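You operate a simulated robot arm through the tools that you are given. There is no shell and no other tool. Be economical: measure what you need, move in short steps, check, and stop when the job is done.

You are at the controls of a simulated two-armed robot. One attempt, no reset.

TASK
Brush the grit off the buffer, then push pallet one against it.
Fine: the key is out, try START first; brush back; lower stop one. What is to be rubbed or washed off counts as gone when no trace of it is left.

The check looks at the end state, three seconds after you hand in, the way a careful person would. Anything else that was tipped, shoved, dropped, spilled or broken makes it a failure.

THE ROBOT
Two 7-joint arms with two-finger parallel grippers on one trunk, on a base that drives. Base frame: it is fixed to the floor where the robot stands at the start and does not move with it; the origin is under the middle of the robot, x ahead of it, y to its left, z up; the surface under the hand at the start is at about z = 800. Readings come in mm, degrees, newtons and seconds.
The left shoulder is at the start at [73, 174, 1184], the right one opposite. With the tool pointing down near the work surface each hand reaches from about 100 to 700 mm from the robot's upright axis, wherever it stands, measured 20 degrees to its own side. Places, roughly: air lever of the hand box [100, -400, 800]; blue cloth [1250, -1000, 750]; grit on the buffer [400, -300, 800]; lever of stop one [600, 0, 800]; lever of stop three [400, -200, 800]; lever of stop two [500, -100, 800]; locate lever [300, -300, 800]; pallet one [800, -900, 800]; pawl of stop one [700, -700, 800]; start button of the hand box [500, 0, 800]. Payload 3.6 kg a hand.
Tool frame (each hand has its own): the origin (TCP) lies between the finger pads and is the grasp point; the fingertips stand 30 mm ahead of it; z points along the fingers, y is the line along which they close. The gripper opens to 110 mm. The fingers are 20 mm wide and 10 mm thick; the gripper's body (48 by 112 mm) begins 55 mm behind the TCP.
Orientation is that of the tool frame in the base frame, as a unit quaternion [x, y, z, w]. With the fingers straight down and closing along the base's y, the tool's x points along the base's -x, its y along +y and its z along -z.

THE INTERFACE
- The arms move only by the tool servo_tool. It takes "left_moves", "right_moves" or both (then of equal length, played together; a hand with none holds still); each is a list of rows, each a list of 7 numbers: the shift along the tool's x, y, z in mm, then the turn, a rotation vector about the tool's x, y, z in rad, then the closure, from 0 (fully open) to 1 (shut). In form: [[dx, dy, dz, ax, ay, az, claw], ...]. A call has 1 to 20 rows; each row shifts and turns the commanded pose from where the row before left it, along the tool's axes as they then stand. Rows are played at 5 a second. More than 50 mm and 8.6 degrees between two rows, or a gripper value outside its range, and nothing of the call is played. A pose out of reach is approached as far as the arm can. The call stops where the force on the tool passes 90 N (or 10 N more than at its start, if that is more) or the arm is blocked; 0.2 s more then pass. The fingers move at their own pace (about 153 mm/s each) and stop on an object; they squeeze with about 44 N. The grip force told is the motor's: it shows also when the fingers shut on nothing. Time passes only in rows, and 0.2 s behind the last, so rows that do not move let the fingers close. It gives the time, the measured TCP pose, the force on the tool (base axes), the opening and the grip force at its end, in the units of the frame above (readings bear some noise), with the torque about the TCP (base axes, N m) and any sound that the robot's microphone picked up.
- Cameras (640 x 400 px; columns grow to the right, rows downward): "scene" is now at [130, -63.5, 1345.9]; the picture's right is [-0.76, -0.65, 0.00], its down [-0.46, 0.54, -0.71] and it looks along [0.46, -0.54, -0.71] (base axes); focal length 248 px, centre (320, 200). "left" rides on the left gripper at [72, -17, -103] in its tool frame; the picture's right is [0.23, 0.97, 0.00], its down [-0.76, 0.18, -0.62] and it looks along [-0.61, 0.14, 0.78] (tool axes); focal length 222 px, centre (320, 200). "right" rides on the right gripper at [72, 17, -103] in its tool frame; the picture's right is [-0.23, 0.97, 0.00], its down [-0.76, -0.18, -0.62] and it looks along [-0.61, -0.14, 0.78] (tool axes); focal length 222 px, centre (320, 200). There is no depth. A picture from a camera that has moved, and an enlarged one, comes with that camera's place and axes in the base frame and with its lens.
- get_image(camera): a new picture of that camera. The clock stands still meanwhile.
- raise_lower(by): slides the trunk up (or, below 0, down) by that many mm; the arms and the scene camera ride with it, the base frame stays. It gives what a move gives, with no picture.
- base_move(legs): drives the robot by 1 to 6 legs, each [ahead, left, turn to the left] in mm, mm and degrees, along the robot's own axes; the way and the turn of a leg run together, so that a leg with both is an arc; at most 1500 mm and 180 degrees a leg. The arms and the cameras ride along, it lands a little off, and it stops where it bumps. It gives what a move gives.
- aim_head(pan, tilt): turns the head with the scene camera to pan (to the left, within 86 degrees either way) and tilt (down, from -29 to 69), counted from straight ahead of the robot. It gives what a move gives.
- zoom(camera, box): a new picture of the part [left, top, right, bottom] of that camera's present view, enlarged. The clock stands still meanwhile.
- sign_off(): hands the job in; it is judged then, once.

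Work in short steps. Places have to be worked out from the pictures, the camera data and where the tool is seen: move nearer, look again, correct. Check each grasp and each placing, and mend what went wrong. You have 120 turns and 100 pictures in all, those below and enlarged ones among them. Open the grippers and draw the arms clear of the work before you hand the job in, unless the task says otherwise; then end with one line.

The tools are called after ">>>" by a JSON object that holds its "method" and its "body". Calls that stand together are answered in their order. servo_tool: Moves the arms, as the interface text tells. Its arguments: {"type":"object","properties":{"left_moves":{"type":"array","items":{"type":"array","items":{"type":"number"}}},"right_moves":{"type":"array","items":{"type":"array","items":{"type":"number"}}}},"required":[]} The other tools are called the same way: raise_lower (by) slides the trunk up or down; base_move (legs) drives the base; aim_head (pan, tilt) turns the head that bears the scene camera; get_image (camera) takes a picture; zoom (camera, box) takes an enlarged picture of a part of a camera's view; sign_off () hands the job in.

At the start:

```text
clock: 0.0
left_position: [283.6, -38.0, 1105.2]
left_ee_rot: [0.001, 1.0, 0.001, 0.0]
left_contact_force: [-0.2, -0.2, -0.4]
left_wrist_torque: [0.03, -0.02, -0.03]
left_opening: 109.8
left_grip_force: 0.1
right_position: [279.8, -432.7, 1146.4]
right_ee_rot: [0.0, 1.0, 0.0, 0.0]
right_contact_force: [0.6, 0.5, 0.3]
right_wrist_torque: [0.02, 0.03, -0.01]
right_opening: 109.8
right_grip_force: 0.1
trunk travel left (down, up): [-300.0, 463.0]
robot x, y, heading: [-0.2, -4.7, 0.0]
head pan, tilt: [-49.6, 44.9]
```

scene: 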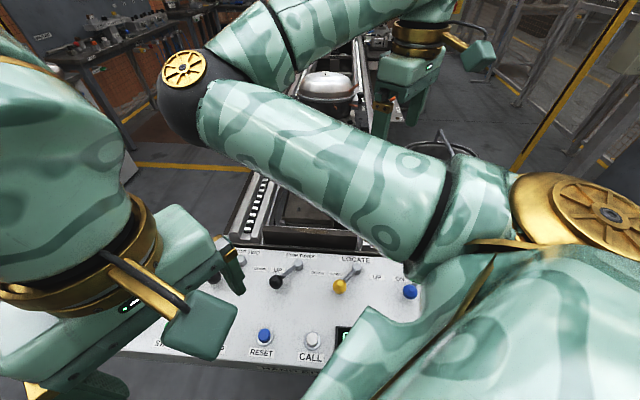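
right: 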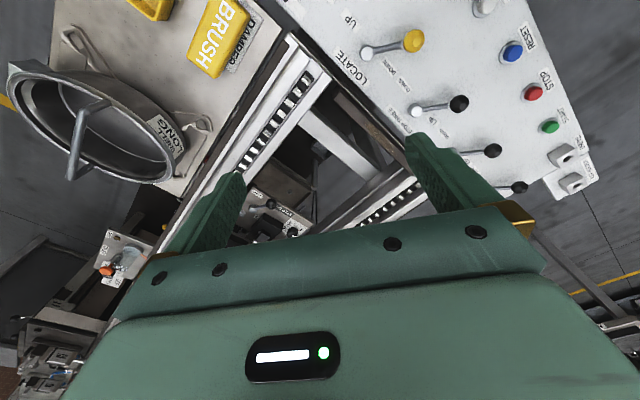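
left: 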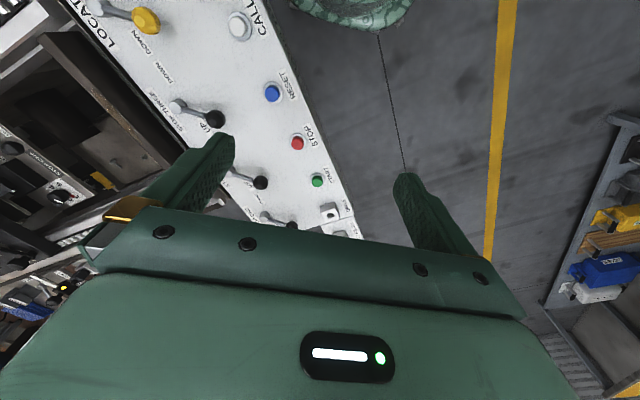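

The arms hide much of the scene. I look from other head angles first.

>>> {"method": "aim_head", "body": {"pan": -20, "tilt": 50}}

>>> {"method": "get_image", "body": {"camera": "scene"}}

>>> {"method": "zoom", "body": {"camera": "right", "box": [0, 0, 320, 200]}}

>>> {"method": "zoom", "body": {"camera": "right", "box": [320, 0, 640, 200]}}

```text
clock: 0.9
left_position: [282.8, -38.6, 1106.2]
left_ee_rot: [0.001, 1.0, 0.0, -0.001]
left_contact_force: [0.1, -0.6, 0.1]
left_wrist_torque: [0.03, -0.03, -0.01]
left_opening: 110.0
left_grip_force: 0.1
right_position: [278.5, -431.9, 1146.0]
right_ee_rot: [-0.001, 1.0, 0.0, -0.001]
right_contact_force: [0.4, 1.1, -0.8]
right_wrist_torque: [-0.01, 0.01, 0.01]
right_opening: 110.2
right_grip_force: 0.0
trunk travel left (down, up): [-300.0, 463.0]
robot x, y, heading: [2.0, 0.1, 0.3]
head pan, tilt: [-20.0, 50.0]
```

```text
96 pictures are left
camera scene: at [149.6, -28.0, 1338.8], right [-0.34, -0.94, 0.0], down [-0.72, 0.26, -0.64], along [0.6, -0.22, -0.77], focal length 248 px, centre (320, 200)
```

scene: 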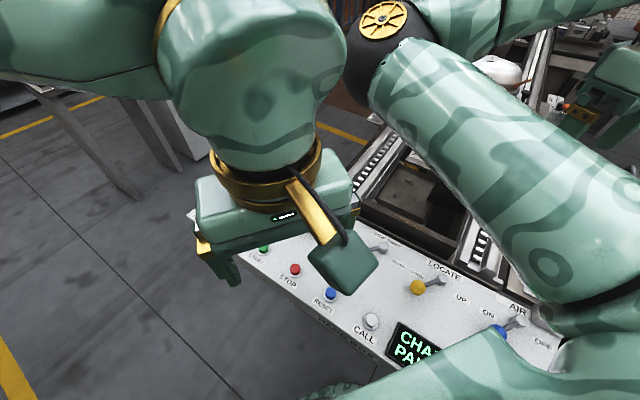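

```text
2.00 times, centred on (160, 100) of right
camera zoom: at [206.1, -415.7, 1249.7], right [0.23, 0.97, 0.0], down [0.76, -0.18, 0.62], along [0.61, -0.14, -0.78], focal length 444 px, centre (640, 400)
```

zoom: 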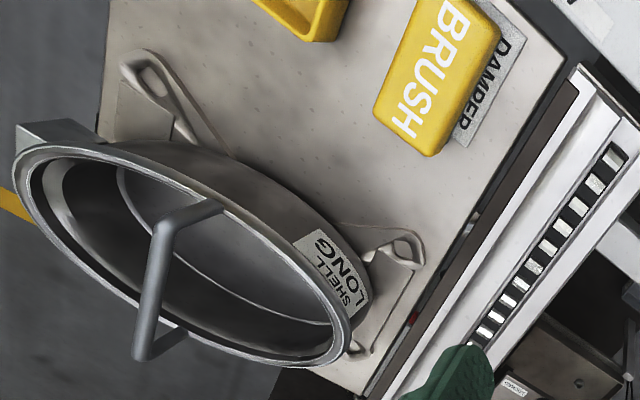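

```text
2.00 times, centred on (480, 100) of right
camera zoom: at [206.1, -415.7, 1249.7], right [0.23, 0.97, 0.0], down [0.76, -0.18, 0.62], along [0.61, -0.14, -0.78], focal length 444 px, centre (0, 400)
```

zoom: 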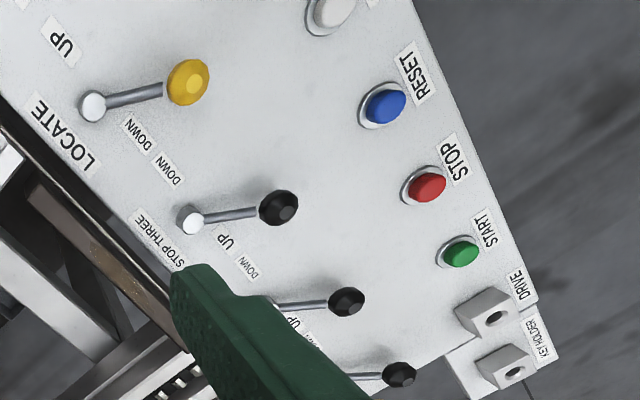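

Left hand is in the way of the panel view; I move it up and to the left, and the right hand a bit back, then look again.

>>> {"method": "servo_tool", "body": {"left_moves": [[0, 45, -10, 0, 0, 0, 0], [0, 45, -10, 0, 0, 0, 0], [0, 45, -10, 0, 0, 0, 0], [0, 45, -10, 0, 0, 0, 0], [0, 45, -10, 0, 0, 0, 0], [0, 45, -10, 0, 0, 0, 0], [0, 45, 0, 0, 0, 0, 0]], "right_moves": [[20, -40, -5, 0, 0, 0, 0], [20, -40, -5, 0, 0, 0, 0], [20, -40, -5, 0, 0, 0, 0], [20, -40, -5, 0, 0, 0, 0], [10, -20, 0, 0, 0, 0, 0], [0, 0, 0, 0, 0, 0, 0], [0, 0, 0, 0, 0, 0, 0]]}}

>>> {"method": "aim_head", "body": {"pan": -45, "tilt": 45}}

>>> {"method": "get_image", "body": {"camera": "scene"}}

>>> {"method": "get_image", "body": {"camera": "right"}}

```text
clock: 2.5
left_position: [281.2, 278.9, 1164.1]
left_ee_rot: [0.001, 1.0, 0.0, 0.0]
left_contact_force: [0.2, 0.1, 0.3]
left_wrist_torque: [-0.04, -0.02, 0.0]
left_opening: 110.1
left_grip_force: 0.1
right_position: [187.7, -611.3, 1167.7]
right_ee_rot: [0.0, 1.0, 0.0, 0.001]
right_contact_force: [-0.3, -1.1, 0.2]
right_wrist_torque: [-0.01, 0.01, 0.02]
right_opening: 109.9
right_grip_force: 0.0
trunk travel left (down, up): [-300.0, 463.0]
robot x, y, heading: [-0.0, 2.5, 0.2]
head pan, tilt: [-20.0, 50.0]
```

```text
clock: 3.4
left_position: [282.6, 275.3, 1163.5]
left_ee_rot: [0.0, 1.0, 0.0, 0.0]
left_contact_force: [0.4, 0.2, 0.7]
left_wrist_torque: [-0.01, -0.02, 0.02]
left_opening: 110.1
left_grip_force: 0.1
right_position: [189.2, -612.3, 1167.7]
right_ee_rot: [0.0, 1.0, 0.0, 0.001]
right_contact_force: [-0.1, -0.2, -1.0]
right_wrist_torque: [0.03, 0.02, 0.02]
right_opening: 109.7
right_grip_force: 0.0
trunk travel left (down, up): [-300.0, 463.0]
robot x, y, heading: [-1.9, 0.9, -0.0]
head pan, tilt: [-45.0, 45.0]
```

```text
93 pictures are left
camera scene: at [134.6, -58.7, 1345.7], right [-0.71, -0.71, 0.0], down [-0.5, 0.5, -0.71], along [0.5, -0.5, -0.71], focal length 248 px, centre (320, 200)
```

scene: 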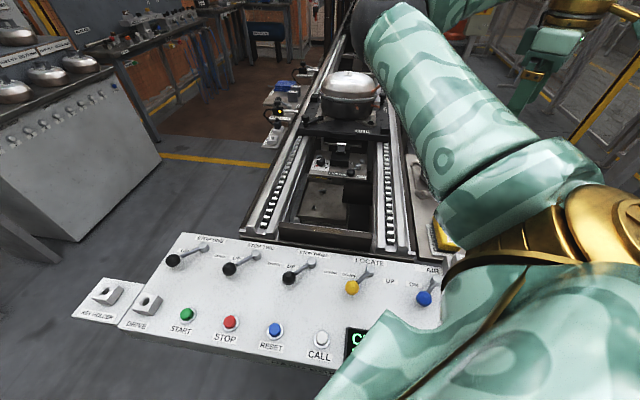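

```text
92 pictures are left
camera right: at [115.8, -595.4, 1269.8], right [0.23, 0.97, 0.0], down [0.76, -0.18, 0.62], along [0.61, -0.14, -0.78], focal length 222 px, centre (320, 200)
```

right: 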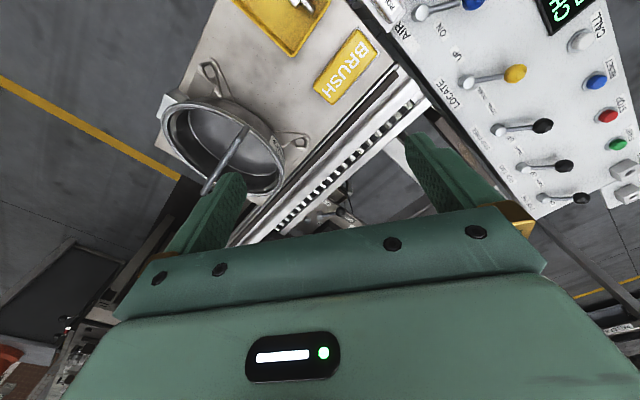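

Good view now. I zoom on the line and the panel.

>>> {"method": "zoom", "body": {"camera": "scene", "box": [230, 60, 450, 250]}}

>>> {"method": "zoom", "body": {"camera": "scene", "box": [80, 225, 440, 365]}}

>>> {"method": "zoom", "body": {"camera": "right", "box": [240, 0, 640, 250]}}

```text
2.11 times, centred on (340, 155) of scene
camera zoom: at [134.6, -58.7, 1345.7], right [-0.71, -0.71, 0.0], down [-0.5, 0.5, -0.71], along [0.5, -0.5, -0.71], focal length 523 px, centre (278, 295)
```

zoom: 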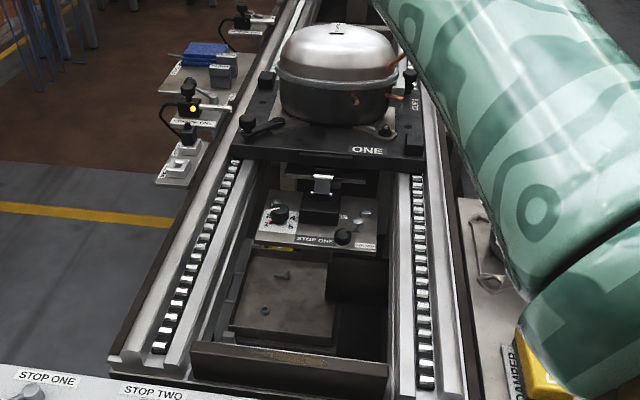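

```text
1.78 times, centred on (260, 295) of scene
camera zoom: at [134.6, -58.7, 1345.7], right [-0.71, -0.71, 0.0], down [-0.5, 0.5, -0.71], along [0.5, -0.5, -0.71], focal length 442 px, centre (427, 31)
```

zoom: 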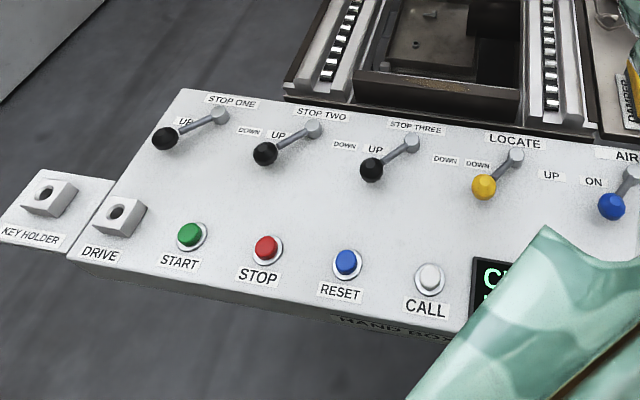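

```text
1.60 times, centred on (440, 125) of right
camera zoom: at [115.8, -595.4, 1269.8], right [0.23, 0.97, 0.0], down [0.76, -0.18, 0.62], along [0.61, -0.14, -0.78], focal length 355 px, centre (128, 320)
```

zoom: 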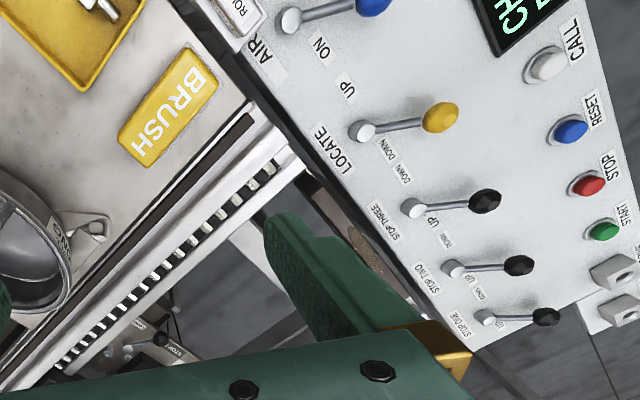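

Buttons/levers: START near (470,-1), stop-one knob near (601,-33,828) lever pivot (598,-105). I bring the closed left hand above START.

>>> {"method": "servo_tool", "body": {"left_moves": [[-21, -30.7, 25, 0, 0, 0, 1], [-21, -30.7, 25, 0, 0, 0, 1], [-21, -30.7, 25, 0, 0, 0, 1], [-21, -30.7, 25, 0, 0, 0, 1], [-21, -30.7, 25, 0, 0, 0, 1], [-21, -30.7, 25, 0, 0, 0, 1], [-21, -30.7, 25, 0, 0, 0, 1], [-21, -30.7, 25, 0, 0, 0, 1], [-21, -30.7, 25, 0, 0, 0, 1], [0, 0, 0, 0, 0, 0, 1]]}}

>>> {"method": "get_image", "body": {"camera": "left"}}

>>> {"method": "get_image", "body": {"camera": "scene"}}

```text
clock: 5.6
left_position: [470.8, 0.5, 941.2]
left_ee_rot: [0.0, 1.0, 0.0, 0.0]
left_contact_force: [-0.2, 0.3, 0.0]
left_wrist_torque: [0.01, 0.02, 0.03]
left_opening: 0.1
left_grip_force: 37.8
right_position: [188.7, -611.8, 1166.9]
right_ee_rot: [-0.001, 1.0, 0.0, 0.0]
right_contact_force: [-0.1, 0.8, -0.3]
right_wrist_torque: [-0.01, -0.01, -0.01]
right_opening: 110.0
right_grip_force: 0.1
trunk travel left (down, up): [-300.0, 463.0]
robot x, y, heading: [0.2, 4.7, 0.2]
head pan, tilt: [-45.0, 45.0]
```

```text
88 pictures are left
camera left: at [398.6, -15.9, 1044.0], right [-0.23, 0.97, 0.0], down [0.76, 0.18, 0.62], along [0.61, 0.14, -0.78], focal length 222 px, centre (320, 200)
```

left: 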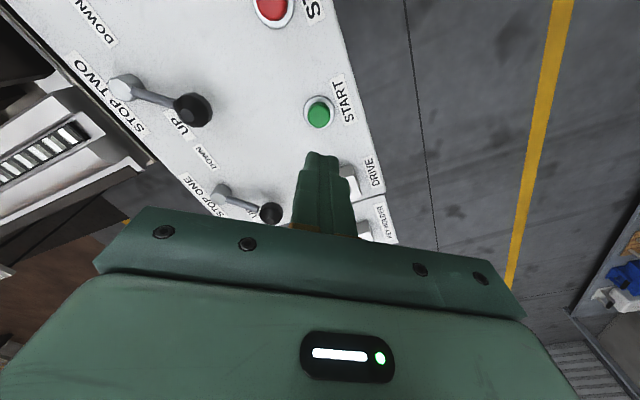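

```text
87 pictures are left
camera scene: at [134.3, -58.4, 1345.8], right [-0.71, -0.71, 0.0], down [-0.5, 0.5, -0.71], along [0.5, -0.5, -0.71], focal length 248 px, centre (320, 200)
```

scene: 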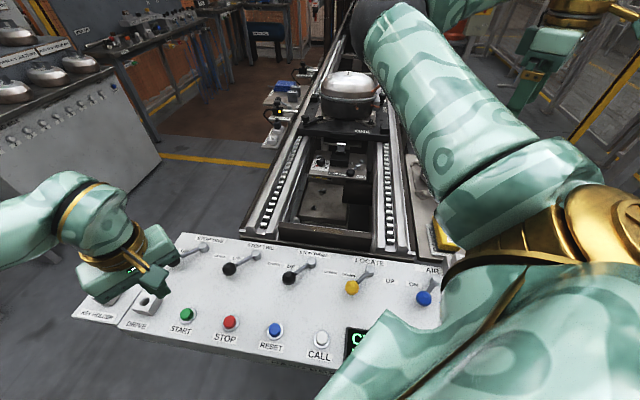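

START is confirmed at about (468.5,-0.5). I lower the closed fingers onto it gently.

>>> {"method": "servo_tool", "body": {"left_moves": [[2, -1, 40, 0, 0, 0, 1], [0, 0, 40, 0, 0, 0, 1], [0, 0, 4, 0, 0, 0, 1], [0, 0, 4, 0, 0, 0, 1]]}}

>>> {"method": "zoom", "body": {"camera": "scene", "box": [80, 220, 300, 360]}}

```text
clock: 6.6
left_position: [470.6, -1.3, 849.7]
left_ee_rot: [-0.001, 1.0, -0.001, -0.001]
left_contact_force: [0.8, -1.0, -0.6]
left_wrist_torque: [-0.02, 0.02, 0.04]
left_opening: 0.0
left_grip_force: 37.9
right_position: [188.2, -612.5, 1167.8]
right_ee_rot: [0.0, 1.0, 0.0, 0.0]
right_contact_force: [-0.8, -0.9, 0.2]
right_wrist_torque: [-0.01, 0.01, 0.01]
right_opening: 110.3
right_grip_force: 0.1
trunk travel left (down, up): [-300.0, 463.0]
robot x, y, heading: [-1.9, -0.9, 0.0]
head pan, tilt: [-45.0, 45.0]
```

```text
2.86 times, centred on (190, 290) of scene
camera zoom: at [134.9, -59.3, 1345.7], right [-0.71, -0.71, 0.0], down [-0.5, 0.5, -0.71], along [0.5, -0.5, -0.71], focal length 710 px, centre (691, -57)
```

zoom: 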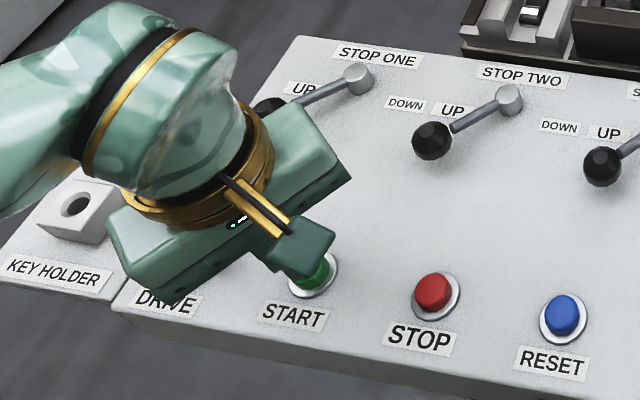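

Just above the button, no contact yet. I go on down in small steps.

>>> {"method": "servo_tool", "body": {"left_moves": [[0, 0, 3, 0, 0, 0, 1], [0, 0, 3, 0, 0, 0, 1], [0, 0, 3, 0, 0, 0, 1]]}}

```text
clock: 7.4
left_position: [469.3, -0.3, 842.6]
left_ee_rot: [0.0, 1.0, 0.0, 0.0]
left_contact_force: [0.9, -0.4, 2.1]
left_wrist_torque: [0.01, -0.03, 0.03]
left_opening: 0.1
left_grip_force: 37.5
right_position: [190.3, -611.9, 1167.2]
right_ee_rot: [0.0, 1.0, 0.0, 0.0]
right_contact_force: [-0.4, 0.6, 0.9]
right_wrist_torque: [0.01, -0.04, -0.01]
right_opening: 110.0
right_grip_force: 0.0
trunk travel left (down, up): [-300.0, 463.0]
robot x, y, heading: [0.8, -1.6, 0.0]
head pan, tilt: [-45.0, 45.0]
```

Touching (2 N). I press a few mm further.

>>> {"method": "servo_tool", "body": {"left_moves": [[0, 0, 3, 0, 0, 0, 1], [0, 0, 3, 0, 0, 0, 1], [0, 0, 2, 0, 0, 0, 1]]}}

>>> {"method": "zoom", "body": {"camera": "scene", "box": [80, 60, 480, 370]}}

```text
clock: 8.2
left_position: [470.9, -0.4, 838.4]
left_ee_rot: [0.0, 1.0, -0.001, 0.001]
left_contact_force: [4.7, 5.2, 24.7]
left_wrist_torque: [0.14, -0.1, -0.06]
left_opening: 0.0
left_grip_force: 37.7
right_position: [187.6, -611.6, 1168.2]
right_ee_rot: [-0.001, 1.0, 0.0, 0.001]
right_contact_force: [-0.6, 0.7, -0.1]
right_wrist_torque: [0.01, 0.04, -0.01]
right_opening: 109.8
right_grip_force: 0.1
trunk travel left (down, up): [-300.0, 463.0]
robot x, y, heading: [2.4, -2.0, 0.0]
head pan, tilt: [-45.0, 45.0]
heard: click
```

```text
1.29 times, centred on (280, 215) of scene
camera zoom: at [133.1, -58.5, 1346.2], right [-0.71, -0.71, 0.0], down [-0.5, 0.5, -0.71], along [0.5, -0.5, -0.71], focal length 320 px, centre (372, 181)
```

zoom: 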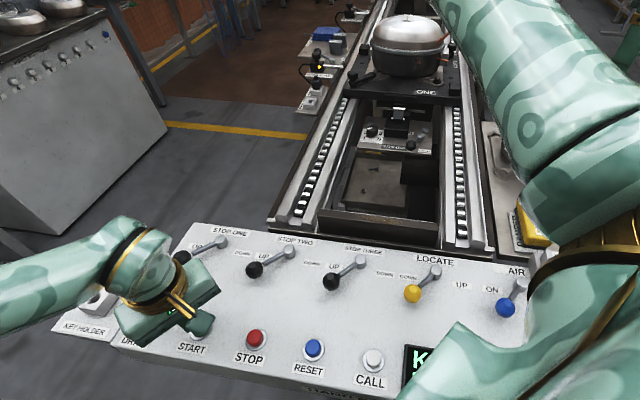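

START gave a click, the display changed ("K…"), and nothing moved: drive is dead. I raise the left hand away and bring the right one where its camera sees the buffer.

>>> {"method": "servo_tool", "body": {"left_moves": [[0, 0, -45, 0, 0, 0, 1], [0, 0, -45, 0, 0, 0, 1], [0, 20, -45, 0, 0, 0, 1], [0, 40, -30, 0, 0, 0, 1], [0, 45, -20, 0, 0, 0, 1], [10, 45, -20, 0, 0, 0, 1], [10, 45, 0, 0, 0, 0, 1], [10, 45, 0, 0, 0, 0, 1]], "right_moves": [[-4, 38, 15, 0, 0, 0, 0], [-4, 38, 15, 0, 0, 0, 0], [-4, 38, 15, 0, 0, 0, 0], [-4, 38, 15, 0, 0, 0, 0], [-4, 38, 15, 0, 0, 0, 0], [-4, 38, 15, 0, 0, 0, 0], [0, 38, 15, 0, 0, 0, 0], [0, 0, 0, 0, 0, 0, 0]]}}

>>> {"method": "get_image", "body": {"camera": "right"}}

>>> {"method": "zoom", "body": {"camera": "right", "box": [120, 0, 440, 200]}}

```text
refused: row 6 steps farther than a row can; nothing moved
```

```text
84 pictures are left
camera right: at [114.6, -595.1, 1270.4], right [0.23, 0.97, 0.0], down [0.76, -0.18, 0.62], along [0.61, -0.14, -0.78], focal length 222 px, centre (320, 200)
```

right: 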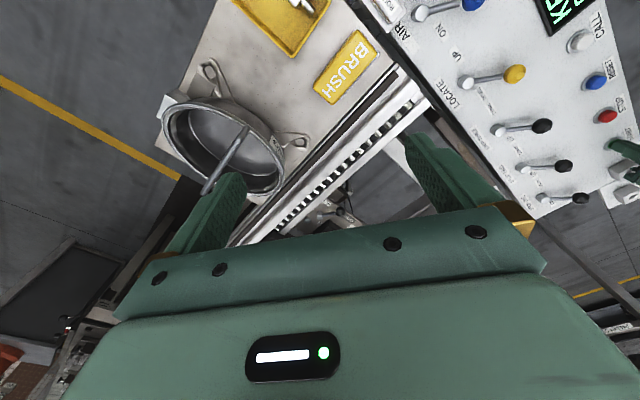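

```text
2.00 times, centred on (280, 100) of right
camera zoom: at [114.6, -595.1, 1270.4], right [0.23, 0.97, 0.0], down [0.76, -0.18, 0.62], along [0.61, -0.14, -0.78], focal length 444 px, centre (400, 400)
```

zoom: 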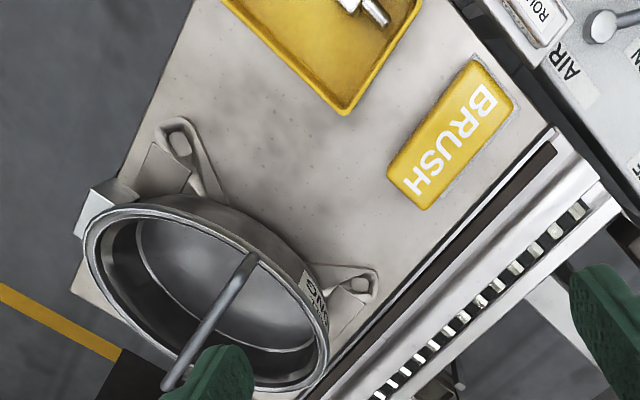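

Refused for one row; I repeat within the limit.

>>> {"method": "servo_tool", "body": {"left_moves": [[0, 0, -45, 0, 0, 0, 1], [0, 0, -45, 0, 0, 0, 1], [0, 20, -40, 0, 0, 0, 1], [0, 35, -30, 0, 0, 0, 1], [0, 40, -20, 0, 0, 0, 1], [10, 40, -20, 0, 0, 0, 1], [10, 45, 0, 0, 0, 0, 1], [10, 45, 0, 0, 0, 0, 1]], "right_moves": [[-4, 38, 15, 0, 0, 0, 0], [-4, 38, 15, 0, 0, 0, 0], [-4, 38, 15, 0, 0, 0, 0], [-4, 38, 15, 0, 0, 0, 0], [-4, 38, 15, 0, 0, 0, 0], [-4, 38, 15, 0, 0, 0, 0], [0, 38, 15, 0, 0, 0, 0], [0, 0, 0, 0, 0, 0, 0]]}}

>>> {"method": "get_image", "body": {"camera": "right"}}

```text
clock: 10.0
left_position: [437.6, 226.1, 1036.6]
left_ee_rot: [0.0, 1.0, 0.0, 0.0]
left_contact_force: [-0.2, 1.4, -1.1]
left_wrist_torque: [-0.01, -0.03, 0.02]
left_opening: 0.0
left_grip_force: 37.3
right_position: [250.5, -380.9, 1082.3]
right_ee_rot: [0.0, 1.0, 0.001, -0.001]
right_contact_force: [0.0, -0.6, 0.8]
right_wrist_torque: [-0.02, 0.01, 0.02]
right_opening: 110.0
right_grip_force: 0.0
right hand out of reach, approached as far as the arm can: row 6, 7
trunk travel left (down, up): [-300.0, 463.0]
robot x, y, heading: [1.1, -0.3, -0.3]
head pan, tilt: [-45.0, 45.0]
```

```text
82 pictures are left
camera right: at [177.4, -363.8, 1184.7], right [0.23, 0.97, 0.0], down [0.76, -0.18, 0.62], along [0.61, -0.14, -0.78], focal length 222 px, centre (320, 200)
```

right: 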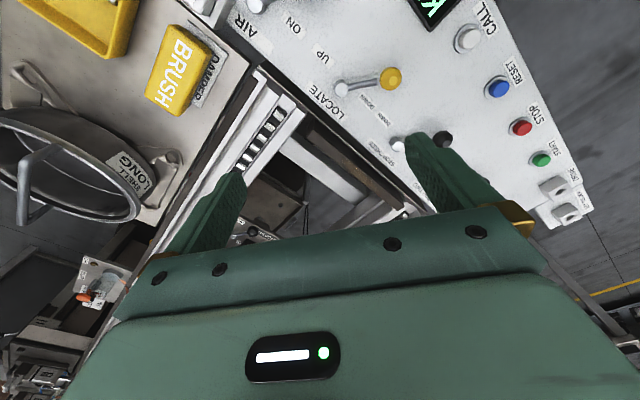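

>>> {"method": "zoom", "body": {"camera": "right", "box": [230, 80, 430, 215]}}

>>> {"method": "zoom", "body": {"camera": "scene", "box": [240, 150, 440, 275]}}

```text
2.96 times, centred on (330, 148) of right
camera zoom: at [177.4, -363.8, 1184.7], right [0.23, 0.97, 0.0], down [0.76, -0.18, 0.62], along [0.61, -0.14, -0.78], focal length 658 px, centre (290, 356)
```

zoom: 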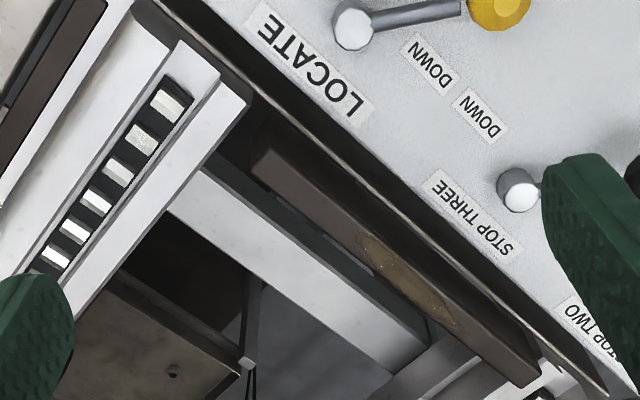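

```text
3.20 times, centred on (340, 212) of scene
camera zoom: at [133.6, -58.1, 1345.9], right [-0.71, -0.71, 0.0], down [-0.5, 0.5, -0.71], along [0.5, -0.5, -0.71], focal length 795 px, centre (256, 160)
```

zoom: 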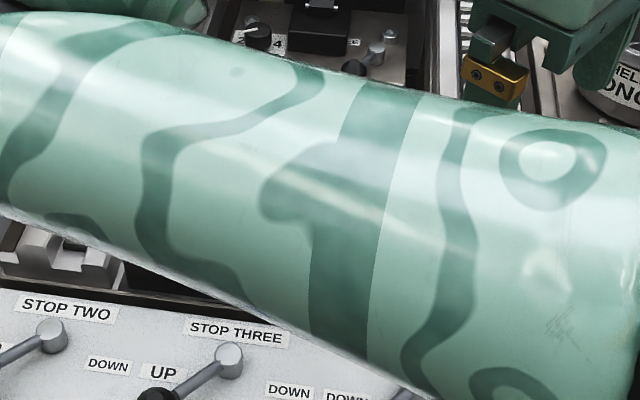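

The buffer is the dark beam, grit centre about (385,-343, z≈865). I need to see its pallet-facing side too, so I move the right hand beyond it and turn the wrist round.

>>> {"method": "servo_tool", "body": {"right_moves": [[-42, -13, 20, 0, 0, 0, 0], [-42, -13, 20, 0, 0, 0, 0], [-42, -13, 20, 0, 0, 0, 0], [-42, -13, 20, 0, 0, 0, 0], [-42, -13, 20, 0, 0, 0, 0], [0, 0, 0, 0, 0, -0.149, 0], [0, 0, 0, 0, 0, -0.149, 0], [0, 0, 0, 0, 0, -0.149, 0], [0, 0, 0, 0, 0, -0.149, 0], [0, 0, 0, 0, 0, -0.149, 0], [0, 0, 0, 0, 0, -0.149, 0], [0, 0, 0, 0, 0, -0.149, 0], [0, 0, 0, 0, 0, -0.149, 0], [0, 0, 0, 0, 0, -0.149, 0], [0, 0, 0, 0, 0, -0.149, 0], [0, 0, 0, 0, 0, -0.149, 0], [0, 0, 0, 0, 0, -0.149, 0], [0, 0, 0, 0, 0, -0.149, 0], [0, 0, 0, 0, 0, -0.149, 0], [0, 0, 0, 0, 0, -0.149, 0]]}}

>>> {"method": "get_image", "body": {"camera": "right"}}

```text
clock: 14.2
left_position: [439.5, 224.7, 1035.3]
left_ee_rot: [0.0, 1.0, 0.0, 0.0]
left_contact_force: [-0.4, 1.0, 0.1]
left_wrist_torque: [-0.01, 0.02, -0.01]
left_opening: 0.3
left_grip_force: 37.7
right_position: [460.9, -443.9, 981.4]
right_ee_rot: [0.9, -0.436, 0.0, 0.0]
right_contact_force: [0.3, 0.3, -0.1]
right_wrist_torque: [0.0, -0.01, 0.0]
right_opening: 110.2
right_grip_force: 0.0
trunk travel left (down, up): [-300.0, 463.0]
robot x, y, heading: [1.9, -2.4, 0.1]
head pan, tilt: [-45.0, 45.0]
```

```text
79 pictures are left
camera right: at [492.2, -512.2, 1084.5], right [-0.91, -0.42, 0.0], down [-0.33, 0.71, 0.62], along [-0.26, 0.56, -0.78], focal length 222 px, centre (320, 200)
```

right: 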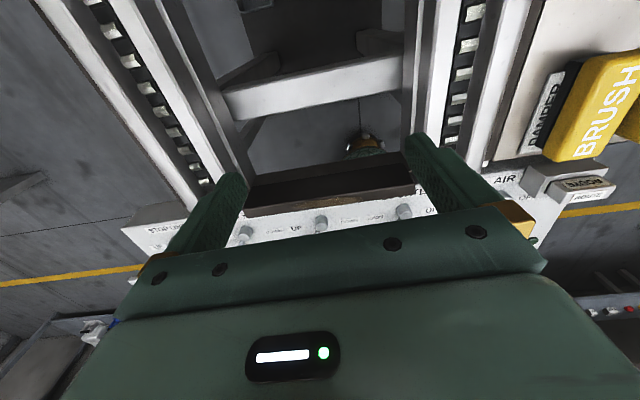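

>>> {"method": "zoom", "body": {"camera": "right", "box": [230, 130, 430, 240]}}

```text
3.20 times, centred on (330, 185) of right
camera zoom: at [492.2, -512.2, 1084.5], right [-0.91, -0.42, 0.0], down [-0.33, 0.71, 0.62], along [-0.26, 0.56, -0.78], focal length 711 px, centre (288, 248)
```

zoom: 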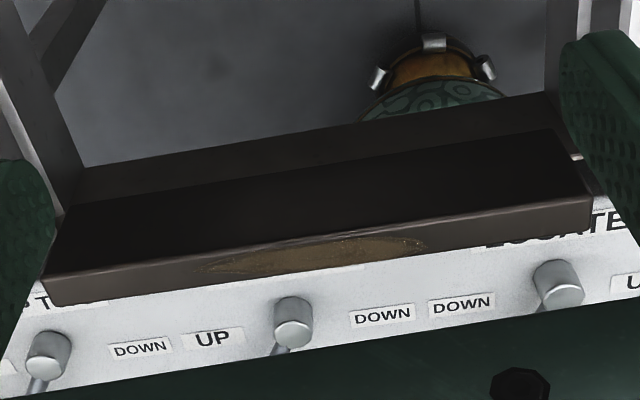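

Grit is only on the top face, about (398,-343,847), ~98 mm long along the beam. Brush is centred about (182,-570), top z≈857, long axis across. I look at the brush side here.

>>> {"method": "zoom", "body": {"camera": "right", "box": [480, 30, 640, 230]}}

```text
2.00 times, centred on (560, 130) of right
camera zoom: at [492.2, -512.2, 1084.5], right [-0.91, -0.42, 0.0], down [-0.33, 0.71, 0.62], along [-0.26, 0.56, -0.78], focal length 444 px, centre (-160, 340)
```

zoom: 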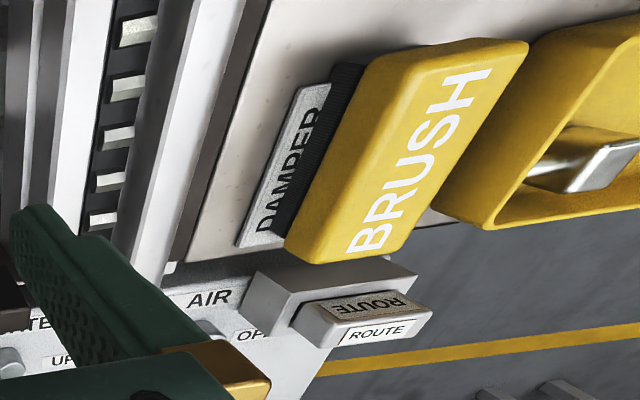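

The brush stands on bristles beside a flat label. I carry the right hand (already aligned) above the brush and check.

>>> {"method": "servo_tool", "body": {"right_moves": [[-10.5, 42.4, 3, 0, 0, 0, 0.25], [-10.5, 42.4, 3, 0, 0, 0, 0.25], [-10.5, 42.4, 3, 0, 0, 0, 0.25], [-10.5, 42.4, 3, 0, 0, 0, 0.25], [-10.5, 42.4, 3, 0, 0, 0, 0.25], [-10.5, 42.4, 3, 0, 0, 0, 0.25], [-10.5, 42.4, 3, 0, 0, 0, 0.25], [0, 0, 0, 0, 0, 0, 0.25]]}}

>>> {"method": "get_image", "body": {"camera": "right"}}

```text
clock: 16.0
left_position: [439.3, 225.6, 1035.4]
left_ee_rot: [0.0, 1.0, 0.0, -0.001]
left_contact_force: [0.4, -0.1, 0.1]
left_wrist_torque: [-0.01, 0.02, -0.02]
left_opening: 0.0
left_grip_force: 37.4
right_position: [181.8, -568.0, 961.2]
right_ee_rot: [0.899, -0.437, 0.0, 0.001]
right_contact_force: [-0.2, 0.4, -0.1]
right_wrist_torque: [0.0, 0.07, 0.02]
right_opening: 82.6
right_grip_force: 0.1
trunk travel left (down, up): [-300.0, 463.0]
robot x, y, heading: [-0.9, 2.1, -0.1]
head pan, tilt: [-45.0, 45.0]
```

```text
76 pictures are left
camera right: at [213.4, -636.7, 1063.2], right [-0.91, -0.42, 0.0], down [-0.33, 0.71, 0.62], along [-0.26, 0.56, -0.78], focal length 222 px, centre (320, 200)
```

right: 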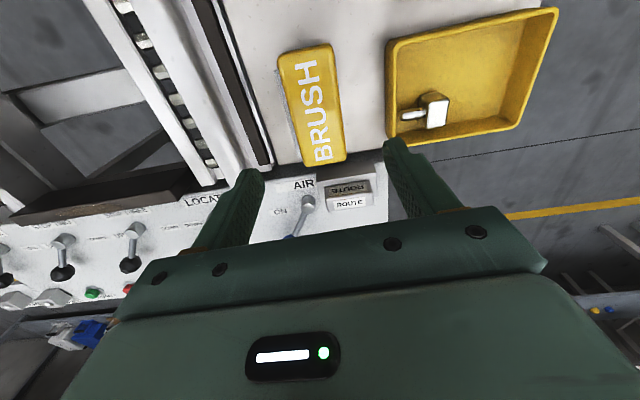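

Brush centre refined to about (188,-576), lateral alignment is good. I descend around it and close.

>>> {"method": "servo_tool", "body": {"right_moves": [[10, 0, 30, 0, 0, 0, 0.25], [0, 0, 35, 0, 0, 0, 0.25], [0, 0, 20, 0, 0, 0, 0.25], [0, 0, 10, 0, 0, 0, 0.25]]}}

>>> {"method": "get_image", "body": {"camera": "right"}}

```text
clock: 17.0
left_position: [438.3, 223.0, 1036.5]
left_ee_rot: [0.0, 1.0, 0.0, 0.0]
left_contact_force: [0.3, 0.0, 0.2]
left_wrist_torque: [0.03, -0.03, 0.03]
left_opening: 0.0
left_grip_force: 37.2
right_position: [187.8, -578.7, 864.2]
right_ee_rot: [0.899, -0.438, 0.0, -0.001]
right_contact_force: [0.2, -0.3, -0.1]
right_wrist_torque: [0.01, 0.0, 0.0]
right_opening: 82.5
right_grip_force: 0.1
trunk travel left (down, up): [-300.0, 463.0]
robot x, y, heading: [2.1, -0.3, -0.3]
head pan, tilt: [-45.0, 45.0]
```

```text
75 pictures are left
camera right: at [218.6, -645.5, 967.7], right [-0.91, -0.42, 0.0], down [-0.33, 0.71, 0.62], along [-0.26, 0.56, -0.78], focal length 222 px, centre (320, 200)
```

right: 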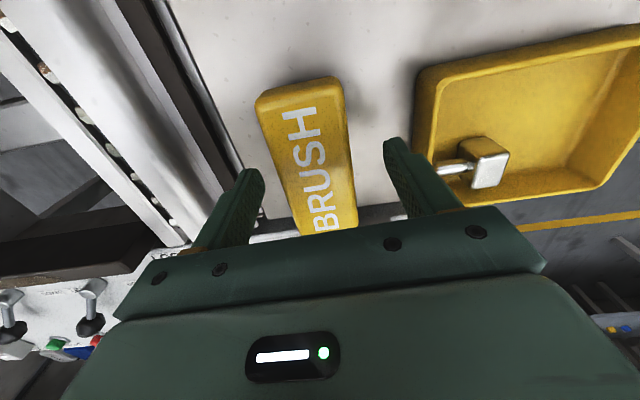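

Brush top is really about z 845; I go down 12 more, then close.

>>> {"method": "servo_tool", "body": {"right_moves": [[0, 0, 6, 0, 0, 0, 0.25], [0, 0, 6, 0, 0, 0, 0.25], [0, 0, 0, 0, 0, 0, 0.5], [0, 0, 0, 0, 0, 0, 0.7], [0, 0, 0, 0, 0, 0, 0.7], [0, 0, 0, 0, 0, 0, 0.7]]}}

```text
clock: 18.4
left_position: [438.2, 225.2, 1036.9]
left_ee_rot: [-0.001, 1.0, 0.0, -0.001]
left_contact_force: [0.7, 0.7, 0.3]
left_wrist_torque: [0.0, 0.03, -0.01]
left_opening: 0.1
left_grip_force: 37.7
right_position: [188.0, -578.3, 853.0]
right_ee_rot: [0.899, -0.438, 0.0, 0.0]
right_contact_force: [0.3, -0.2, 0.9]
right_wrist_torque: [-0.02, -0.02, -0.01]
right_opening: 49.4
right_grip_force: 43.9
trunk travel left (down, up): [-300.0, 463.0]
robot x, y, heading: [-2.5, -3.1, 0.2]
head pan, tilt: [-45.0, 45.0]
```

Gripped at 49 mm (return pose TCP (188,-578,853)). I lift straight up and check.

>>> {"method": "servo_tool", "body": {"right_moves": [[0, 0, -20, 0, 0, 0, 0.75], [0, 0, -45, 0, 0, 0, 0.75], [0, 0, -45, 0, 0, 0, 0.75]]}}

>>> {"method": "get_image", "body": {"camera": "right"}}

>>> {"method": "get_image", "body": {"camera": "scene"}}

```text
clock: 19.2
left_position: [438.3, 223.6, 1036.3]
left_ee_rot: [-0.001, 1.0, 0.0, 0.0]
left_contact_force: [0.1, -0.3, -0.7]
left_wrist_torque: [0.02, 0.01, -0.01]
left_opening: 0.0
left_grip_force: 37.7
right_position: [188.2, -578.2, 964.2]
right_ee_rot: [0.899, -0.437, 0.0, 0.0]
right_contact_force: [-0.4, -0.3, -0.2]
right_wrist_torque: [-0.02, 0.01, -0.01]
right_opening: 27.5
right_grip_force: 0.1
trunk travel left (down, up): [-300.0, 463.0]
robot x, y, heading: [2.0, -0.6, 0.1]
head pan, tilt: [-45.0, 45.0]
```

```text
74 pictures are left
camera right: at [218.1, -645.5, 1067.8], right [-0.91, -0.42, 0.0], down [-0.33, 0.71, 0.62], along [-0.26, 0.56, -0.78], focal length 222 px, centre (320, 200)
```

right: 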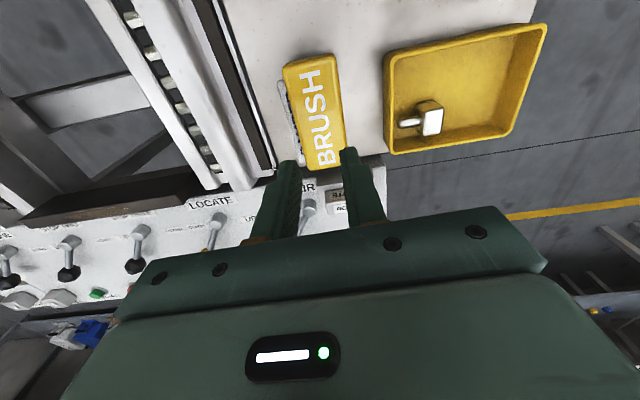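

```text
73 pictures are left
camera scene: at [134.3, -58.5, 1345.8], right [-0.71, -0.71, 0.0], down [-0.5, 0.5, -0.71], along [0.5, -0.5, -0.71], focal length 248 px, centre (320, 200)
```

scene: 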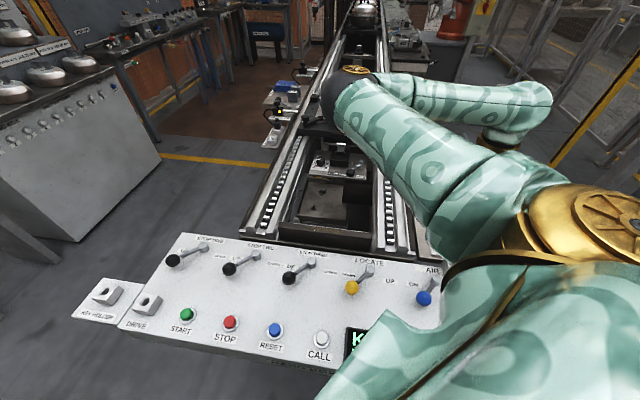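

The brush slipped out (upright, still in place). I grip it deeper and squeeze fully; descend in small steps watching force.

>>> {"method": "servo_tool", "body": {"right_moves": [[0, 0, 0, 0, 0, 0, 0.25], [3, 0, 45, 0, 0, 0, 0.25], [0, 0, 45, 0, 0, 0, 0.25], [0, 0, 20, 0, 0, 0, 0.25], [0, 0, 6, 0, 0, 0, 0.25], [0, 0, 4, 0, 0, 0, 0.25], [0, 0, 2, 0, 0, 0, 0.25]]}}

>>> {"method": "get_image", "body": {"camera": "right"}}

```text
clock: 20.8
left_position: [439.0, 225.4, 1035.6]
left_ee_rot: [-0.001, 1.0, 0.0, 0.001]
left_contact_force: [0.0, 0.1, 0.7]
left_wrist_torque: [-0.01, 0.0, -0.01]
left_opening: 0.4
left_grip_force: 37.9
right_position: [189.9, -580.6, 840.9]
right_ee_rot: [0.899, -0.438, 0.0, 0.0]
right_contact_force: [0.0, -0.2, -0.4]
right_wrist_torque: [0.0, 0.0, 0.02]
right_opening: 82.6
right_grip_force: 0.2
trunk travel left (down, up): [-300.0, 463.0]
robot x, y, heading: [-0.2, -1.7, 0.1]
head pan, tilt: [-45.0, 45.0]
```

```text
72 pictures are left
camera right: at [221.3, -648.0, 944.8], right [-0.91, -0.42, 0.0], down [-0.33, 0.71, 0.62], along [-0.26, 0.57, -0.78], focal length 222 px, centre (320, 200)
```

right: 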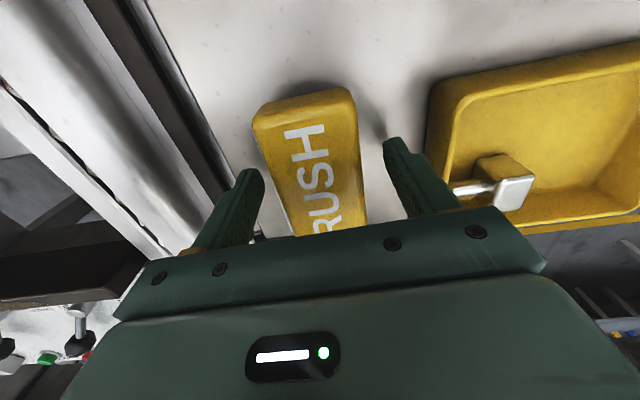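

No contact with the bench; tips are ~30 mm below the brush top. I close fully and lift.

>>> {"method": "servo_tool", "body": {"right_moves": [[0, 0, 0, 0, 0, 0, 0.5], [0, 0, 0, 0, 0, 0, 1], [0, 0, 0, 0, 0, 0, 1], [0, 0, 0, 0, 0, 0, 1], [0, 0, -6, 0, 0, 0, 1], [0, 0, -10, 0, 0, 0, 1], [0, 0, -20, 0, 0, 0, 1], [0, 0, -40, 0, 0, 0, 1], [0, 0, -40, 0, 0, 0, 1]]}}

>>> {"method": "get_image", "body": {"camera": "right"}}

```text
clock: 22.8
left_position: [439.8, 224.4, 1035.3]
left_ee_rot: [0.0, 1.0, 0.0, 0.001]
left_contact_force: [0.3, -0.3, 0.2]
left_wrist_torque: [-0.03, 0.02, 0.01]
left_opening: 0.1
left_grip_force: 37.3
right_position: [190.4, -579.4, 958.9]
right_ee_rot: [0.899, -0.438, 0.0, 0.0]
right_contact_force: [0.3, -0.7, -1.4]
right_wrist_torque: [-0.01, -0.01, 0.05]
right_opening: 49.4
right_grip_force: 43.9
trunk travel left (down, up): [-300.0, 463.0]
robot x, y, heading: [1.2, 3.2, 0.1]
head pan, tilt: [-45.0, 45.0]
```

```text
71 pictures are left
camera right: at [220.4, -647.5, 1060.7], right [-0.91, -0.42, 0.0], down [-0.33, 0.71, 0.62], along [-0.26, 0.57, -0.78], focal length 222 px, centre (320, 200)
```

right: 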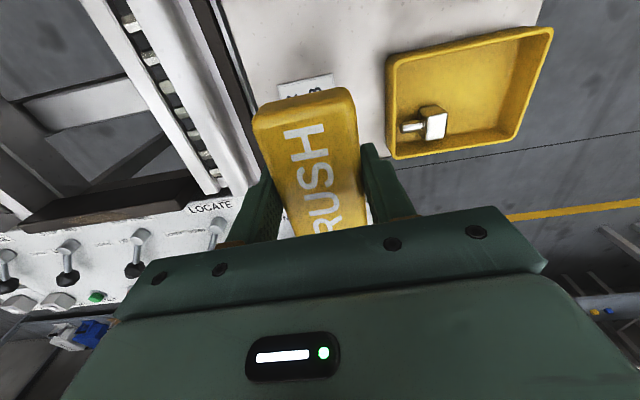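

Held firmly. Bench return pose: TCP (190,-580,841). I carry the brush above the near (-x) end of the grit.

>>> {"method": "servo_tool", "body": {"right_moves": [[-11.3, -46.9, 4, 0, 0, 0, 1], [-11.3, -46.9, 4, 0, 0, 0, 1], [-11.3, -46.9, 4, 0, 0, 0, 1], [-11.3, -46.9, 4, 0, 0, 0, 1], [-11.3, -46.9, 4, 0, 0, 0, 1], [0, 0, 0, 0, 0, 0, 1]]}}

>>> {"method": "get_image", "body": {"camera": "right"}}

>>> {"method": "get_image", "body": {"camera": "scene"}}

```text
clock: 24.2
left_position: [439.9, 225.0, 1035.9]
left_ee_rot: [0.0, 1.0, -0.001, 0.0]
left_contact_force: [0.2, 0.2, -0.4]
left_wrist_torque: [-0.01, 0.0, -0.01]
left_opening: 0.3
left_grip_force: 38.2
right_position: [311.0, -428.0, 942.1]
right_ee_rot: [0.899, -0.438, 0.0, 0.0]
right_contact_force: [-0.5, 0.5, -1.4]
right_wrist_torque: [-0.03, -0.01, 0.0]
right_opening: 49.4
right_grip_force: 44.2
right hand out of reach, approached as far as the arm can: row 5
trunk travel left (down, up): [-300.0, 463.0]
robot x, y, heading: [-2.4, -1.6, 0.3]
head pan, tilt: [-45.0, 45.0]
```

```text
70 pictures are left
camera right: at [341.8, -496.2, 1044.6], right [-0.91, -0.42, 0.0], down [-0.33, 0.71, 0.62], along [-0.26, 0.56, -0.78], focal length 222 px, centre (320, 200)
```

right: 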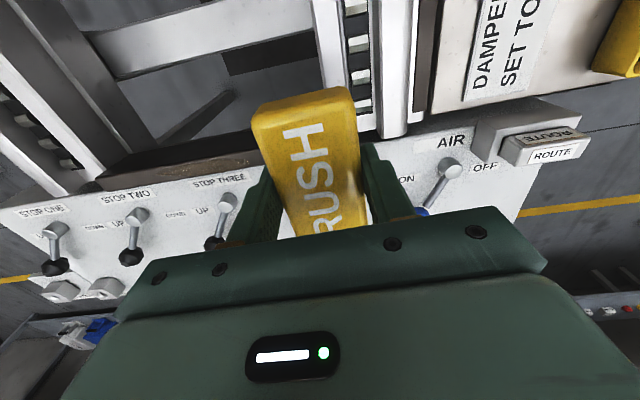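

```text
69 pictures are left
camera scene: at [134.9, -58.4, 1345.7], right [-0.71, -0.71, 0.0], down [-0.5, 0.5, -0.71], along [0.5, -0.5, -0.71], focal length 248 px, centre (320, 200)
```

scene: 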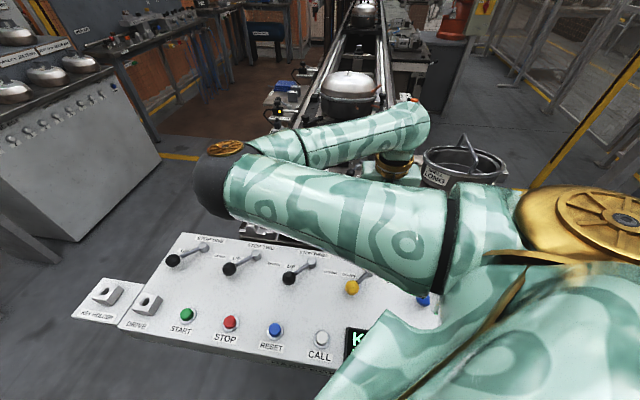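

The arm is too folded here. I back the robot off by 150 mm (brush is ~100 mm above everything) so the beam lies in comfortable reach.

>>> {"method": "base_move", "body": {"legs": [[-150, 0, 0]]}}

```text
clock: 25.6
left_position: [288.0, 224.7, 1035.7]
left_ee_rot: [0.0, 1.0, 0.0, 0.001]
left_contact_force: [-0.2, 0.1, 0.7]
left_wrist_torque: [0.02, -0.05, 0.0]
left_opening: 0.0
left_grip_force: 37.6
right_position: [160.2, -429.7, 941.6]
right_ee_rot: [0.9, -0.437, 0.001, -0.001]
right_contact_force: [-1.1, 0.2, -1.8]
right_wrist_torque: [0.0, -0.02, 0.02]
right_opening: 49.6
right_grip_force: 44.3
trunk travel left (down, up): [-300.0, 463.0]
robot x, y, heading: [-150.1, -0.5, -0.1]
head pan, tilt: [-45.0, 45.0]
```

Now to above the grit's -x end.

>>> {"method": "servo_tool", "body": {"right_moves": [[19.9, -41.3, 0, 0, 0, 0, 1], [19.9, -41.3, 0, 0, 0, 0, 1], [19.9, -41.3, 0, 0, 0, 0, 1], [19.9, -41.3, 0, 0, 0, 0, 1], [0, 0, 0, 0, 0, 0, 1]]}}

>>> {"method": "get_image", "body": {"camera": "right"}}

>>> {"method": "get_image", "body": {"camera": "scene"}}

```text
clock: 26.8
left_position: [288.4, 224.4, 1035.4]
left_ee_rot: [0.0, 1.0, 0.0, 0.0]
left_contact_force: [0.1, 0.6, 0.6]
left_wrist_torque: [0.0, 0.01, -0.02]
left_opening: 0.0
left_grip_force: 37.8
right_position: [339.7, -390.2, 942.7]
right_ee_rot: [0.899, -0.437, 0.0, 0.0]
right_contact_force: [0.0, 0.0, -0.7]
right_wrist_torque: [0.01, -0.04, 0.01]
right_opening: 49.5
right_grip_force: 44.0
trunk travel left (down, up): [-300.0, 463.0]
robot x, y, heading: [-150.7, -1.4, -0.2]
head pan, tilt: [-45.0, 45.0]
```

```text
68 pictures are left
camera right: at [370.9, -457.4, 1044.9], right [-0.91, -0.42, 0.0], down [-0.33, 0.71, 0.62], along [-0.26, 0.57, -0.78], focal length 222 px, centre (320, 200)
```

right: 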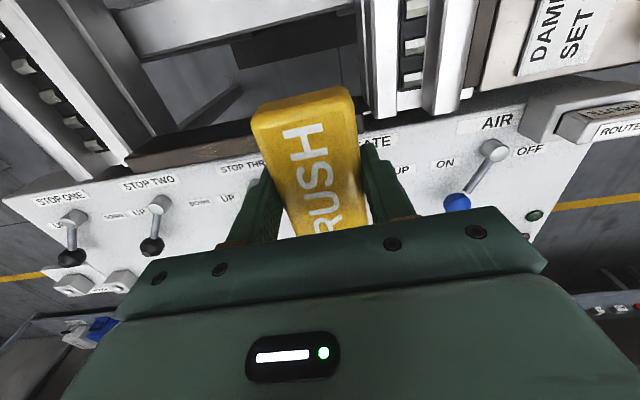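

```text
67 pictures are left
camera scene: at [-15.7, -59.0, 1345.7], right [-0.71, -0.71, 0.0], down [-0.5, 0.5, -0.71], along [0.5, -0.5, -0.71], focal length 248 px, centre (320, 200)
```

scene: 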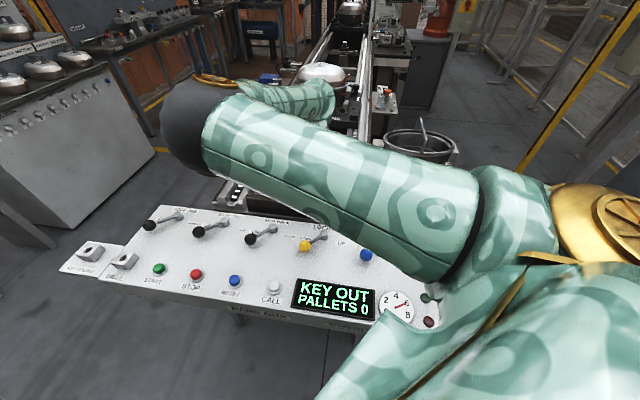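

Display reads "KEY OUT". Brush is over the beam's near end; I lower it toward contact, and look at the label uncovered on the bench.

>>> {"method": "servo_tool", "body": {"right_moves": [[0, 0, 20, 0, 0, 0, 1], [0, 0, 15, 0, 0, 0, 1], [0, 0, 8, 0, 0, 0, 1], [0, 0, 4, 0, 0, 0, 1]]}}

>>> {"method": "get_image", "body": {"camera": "right"}}

```text
clock: 27.8
left_position: [289.0, 225.4, 1034.2]
left_ee_rot: [0.0, 1.0, -0.001, 0.0]
left_contact_force: [0.1, 0.3, -0.5]
left_wrist_torque: [0.02, -0.01, 0.01]
left_opening: 0.0
left_grip_force: 37.8
right_position: [341.4, -391.3, 894.5]
right_ee_rot: [0.899, -0.437, 0.0, 0.0]
right_contact_force: [-0.8, -0.3, -1.4]
right_wrist_torque: [0.03, -0.03, -0.03]
right_opening: 49.5
right_grip_force: 43.7
trunk travel left (down, up): [-300.0, 463.0]
robot x, y, heading: [-147.2, 0.2, -0.1]
head pan, tilt: [-45.0, 45.0]
```

```text
66 pictures are left
camera right: at [370.9, -457.6, 997.9], right [-0.91, -0.42, 0.0], down [-0.33, 0.71, 0.62], along [-0.26, 0.56, -0.78], focal length 222 px, centre (320, 200)
```

right: 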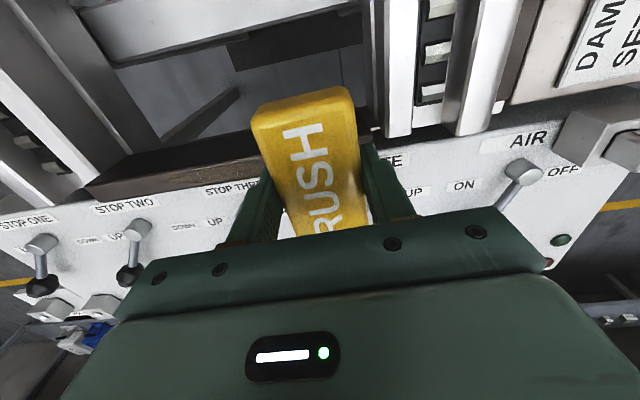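

>>> {"method": "servo_tool", "body": {"right_moves": [[0, 0, 3, 0, 0, 0, 1], [0, 0, 3, 0, 0, 0, 1], [0, 0, 3, 0, 0, 0, 1]]}}

```text
clock: 28.6
left_position: [286.9, 226.2, 1037.1]
left_ee_rot: [-0.001, 1.0, -0.001, 0.001]
left_contact_force: [-0.6, -0.5, 0.5]
left_wrist_torque: [-0.02, 0.01, 0.02]
left_opening: 0.1
left_grip_force: 37.3
right_position: [340.0, -389.0, 891.1]
right_ee_rot: [0.899, -0.437, 0.004, 0.001]
right_contact_force: [0.7, -1.6, 28.8]
right_wrist_torque: [0.0, 0.38, -0.03]
right_opening: 49.9
right_grip_force: 44.2
trunk travel left (down, up): [-300.0, 463.0]
robot x, y, heading: [-149.1, -1.4, 0.1]
head pan, tilt: [-45.0, 45.0]
```

Contact, 29 N. I ease slightly and sweep along the beam toward its +x end.

>>> {"method": "servo_tool", "body": {"right_moves": [[0, 0, -2, 0, 0, 0, 1], [0, -16, 0, 0, 0, 0, 1], [0, -16, 0, 0, 0, 0, 1], [0, -16, 0, 0, 0, 0, 1], [0, -16, 0, 0, 0, 0, 1], [0, -16, 0, 0, 0, 0, 1], [0, -16, 0, 0, 0, 0, 1], [0, -16, 0, 0, 0, 0, 1], [0, -16, 0, 0, 0, 0, 1], [0, -16, 0, 0, 0, 0, 1], [0, -10, 0, 0, 0, 0, 1]]}}

>>> {"method": "get_image", "body": {"camera": "right"}}

```text
clock: 31.0
left_position: [286.0, 225.9, 1036.7]
left_ee_rot: [0.0, 1.0, -0.001, 0.001]
left_contact_force: [-0.1, 0.2, 0.7]
left_wrist_torque: [0.02, 0.0, 0.02]
left_opening: 0.1
left_grip_force: 37.9
right_position: [459.9, -294.1, 890.3]
right_ee_rot: [0.899, -0.437, 0.001, -0.001]
right_contact_force: [-6.2, -5.3, 25.7]
right_wrist_torque: [-0.33, 0.18, 0.03]
right_opening: 49.4
right_grip_force: 44.1
trunk travel left (down, up): [-300.0, 463.0]
robot x, y, heading: [-144.5, 1.7, -0.0]
head pan, tilt: [-45.0, 45.0]
```

```text
65 pictures are left
camera right: at [489.6, -361.2, 992.8], right [-0.91, -0.42, 0.0], down [-0.33, 0.71, 0.62], along [-0.26, 0.56, -0.78], focal length 222 px, centre (320, 200)
```

right: 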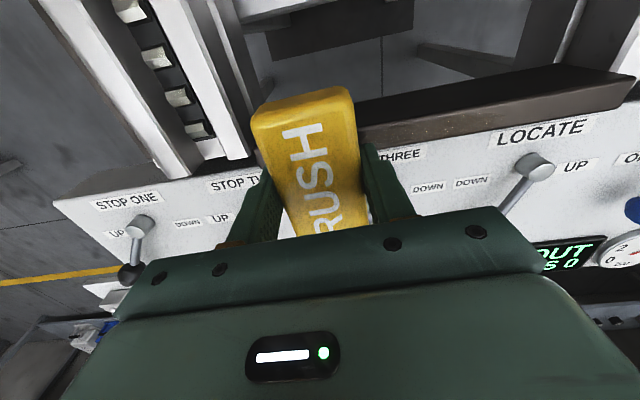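

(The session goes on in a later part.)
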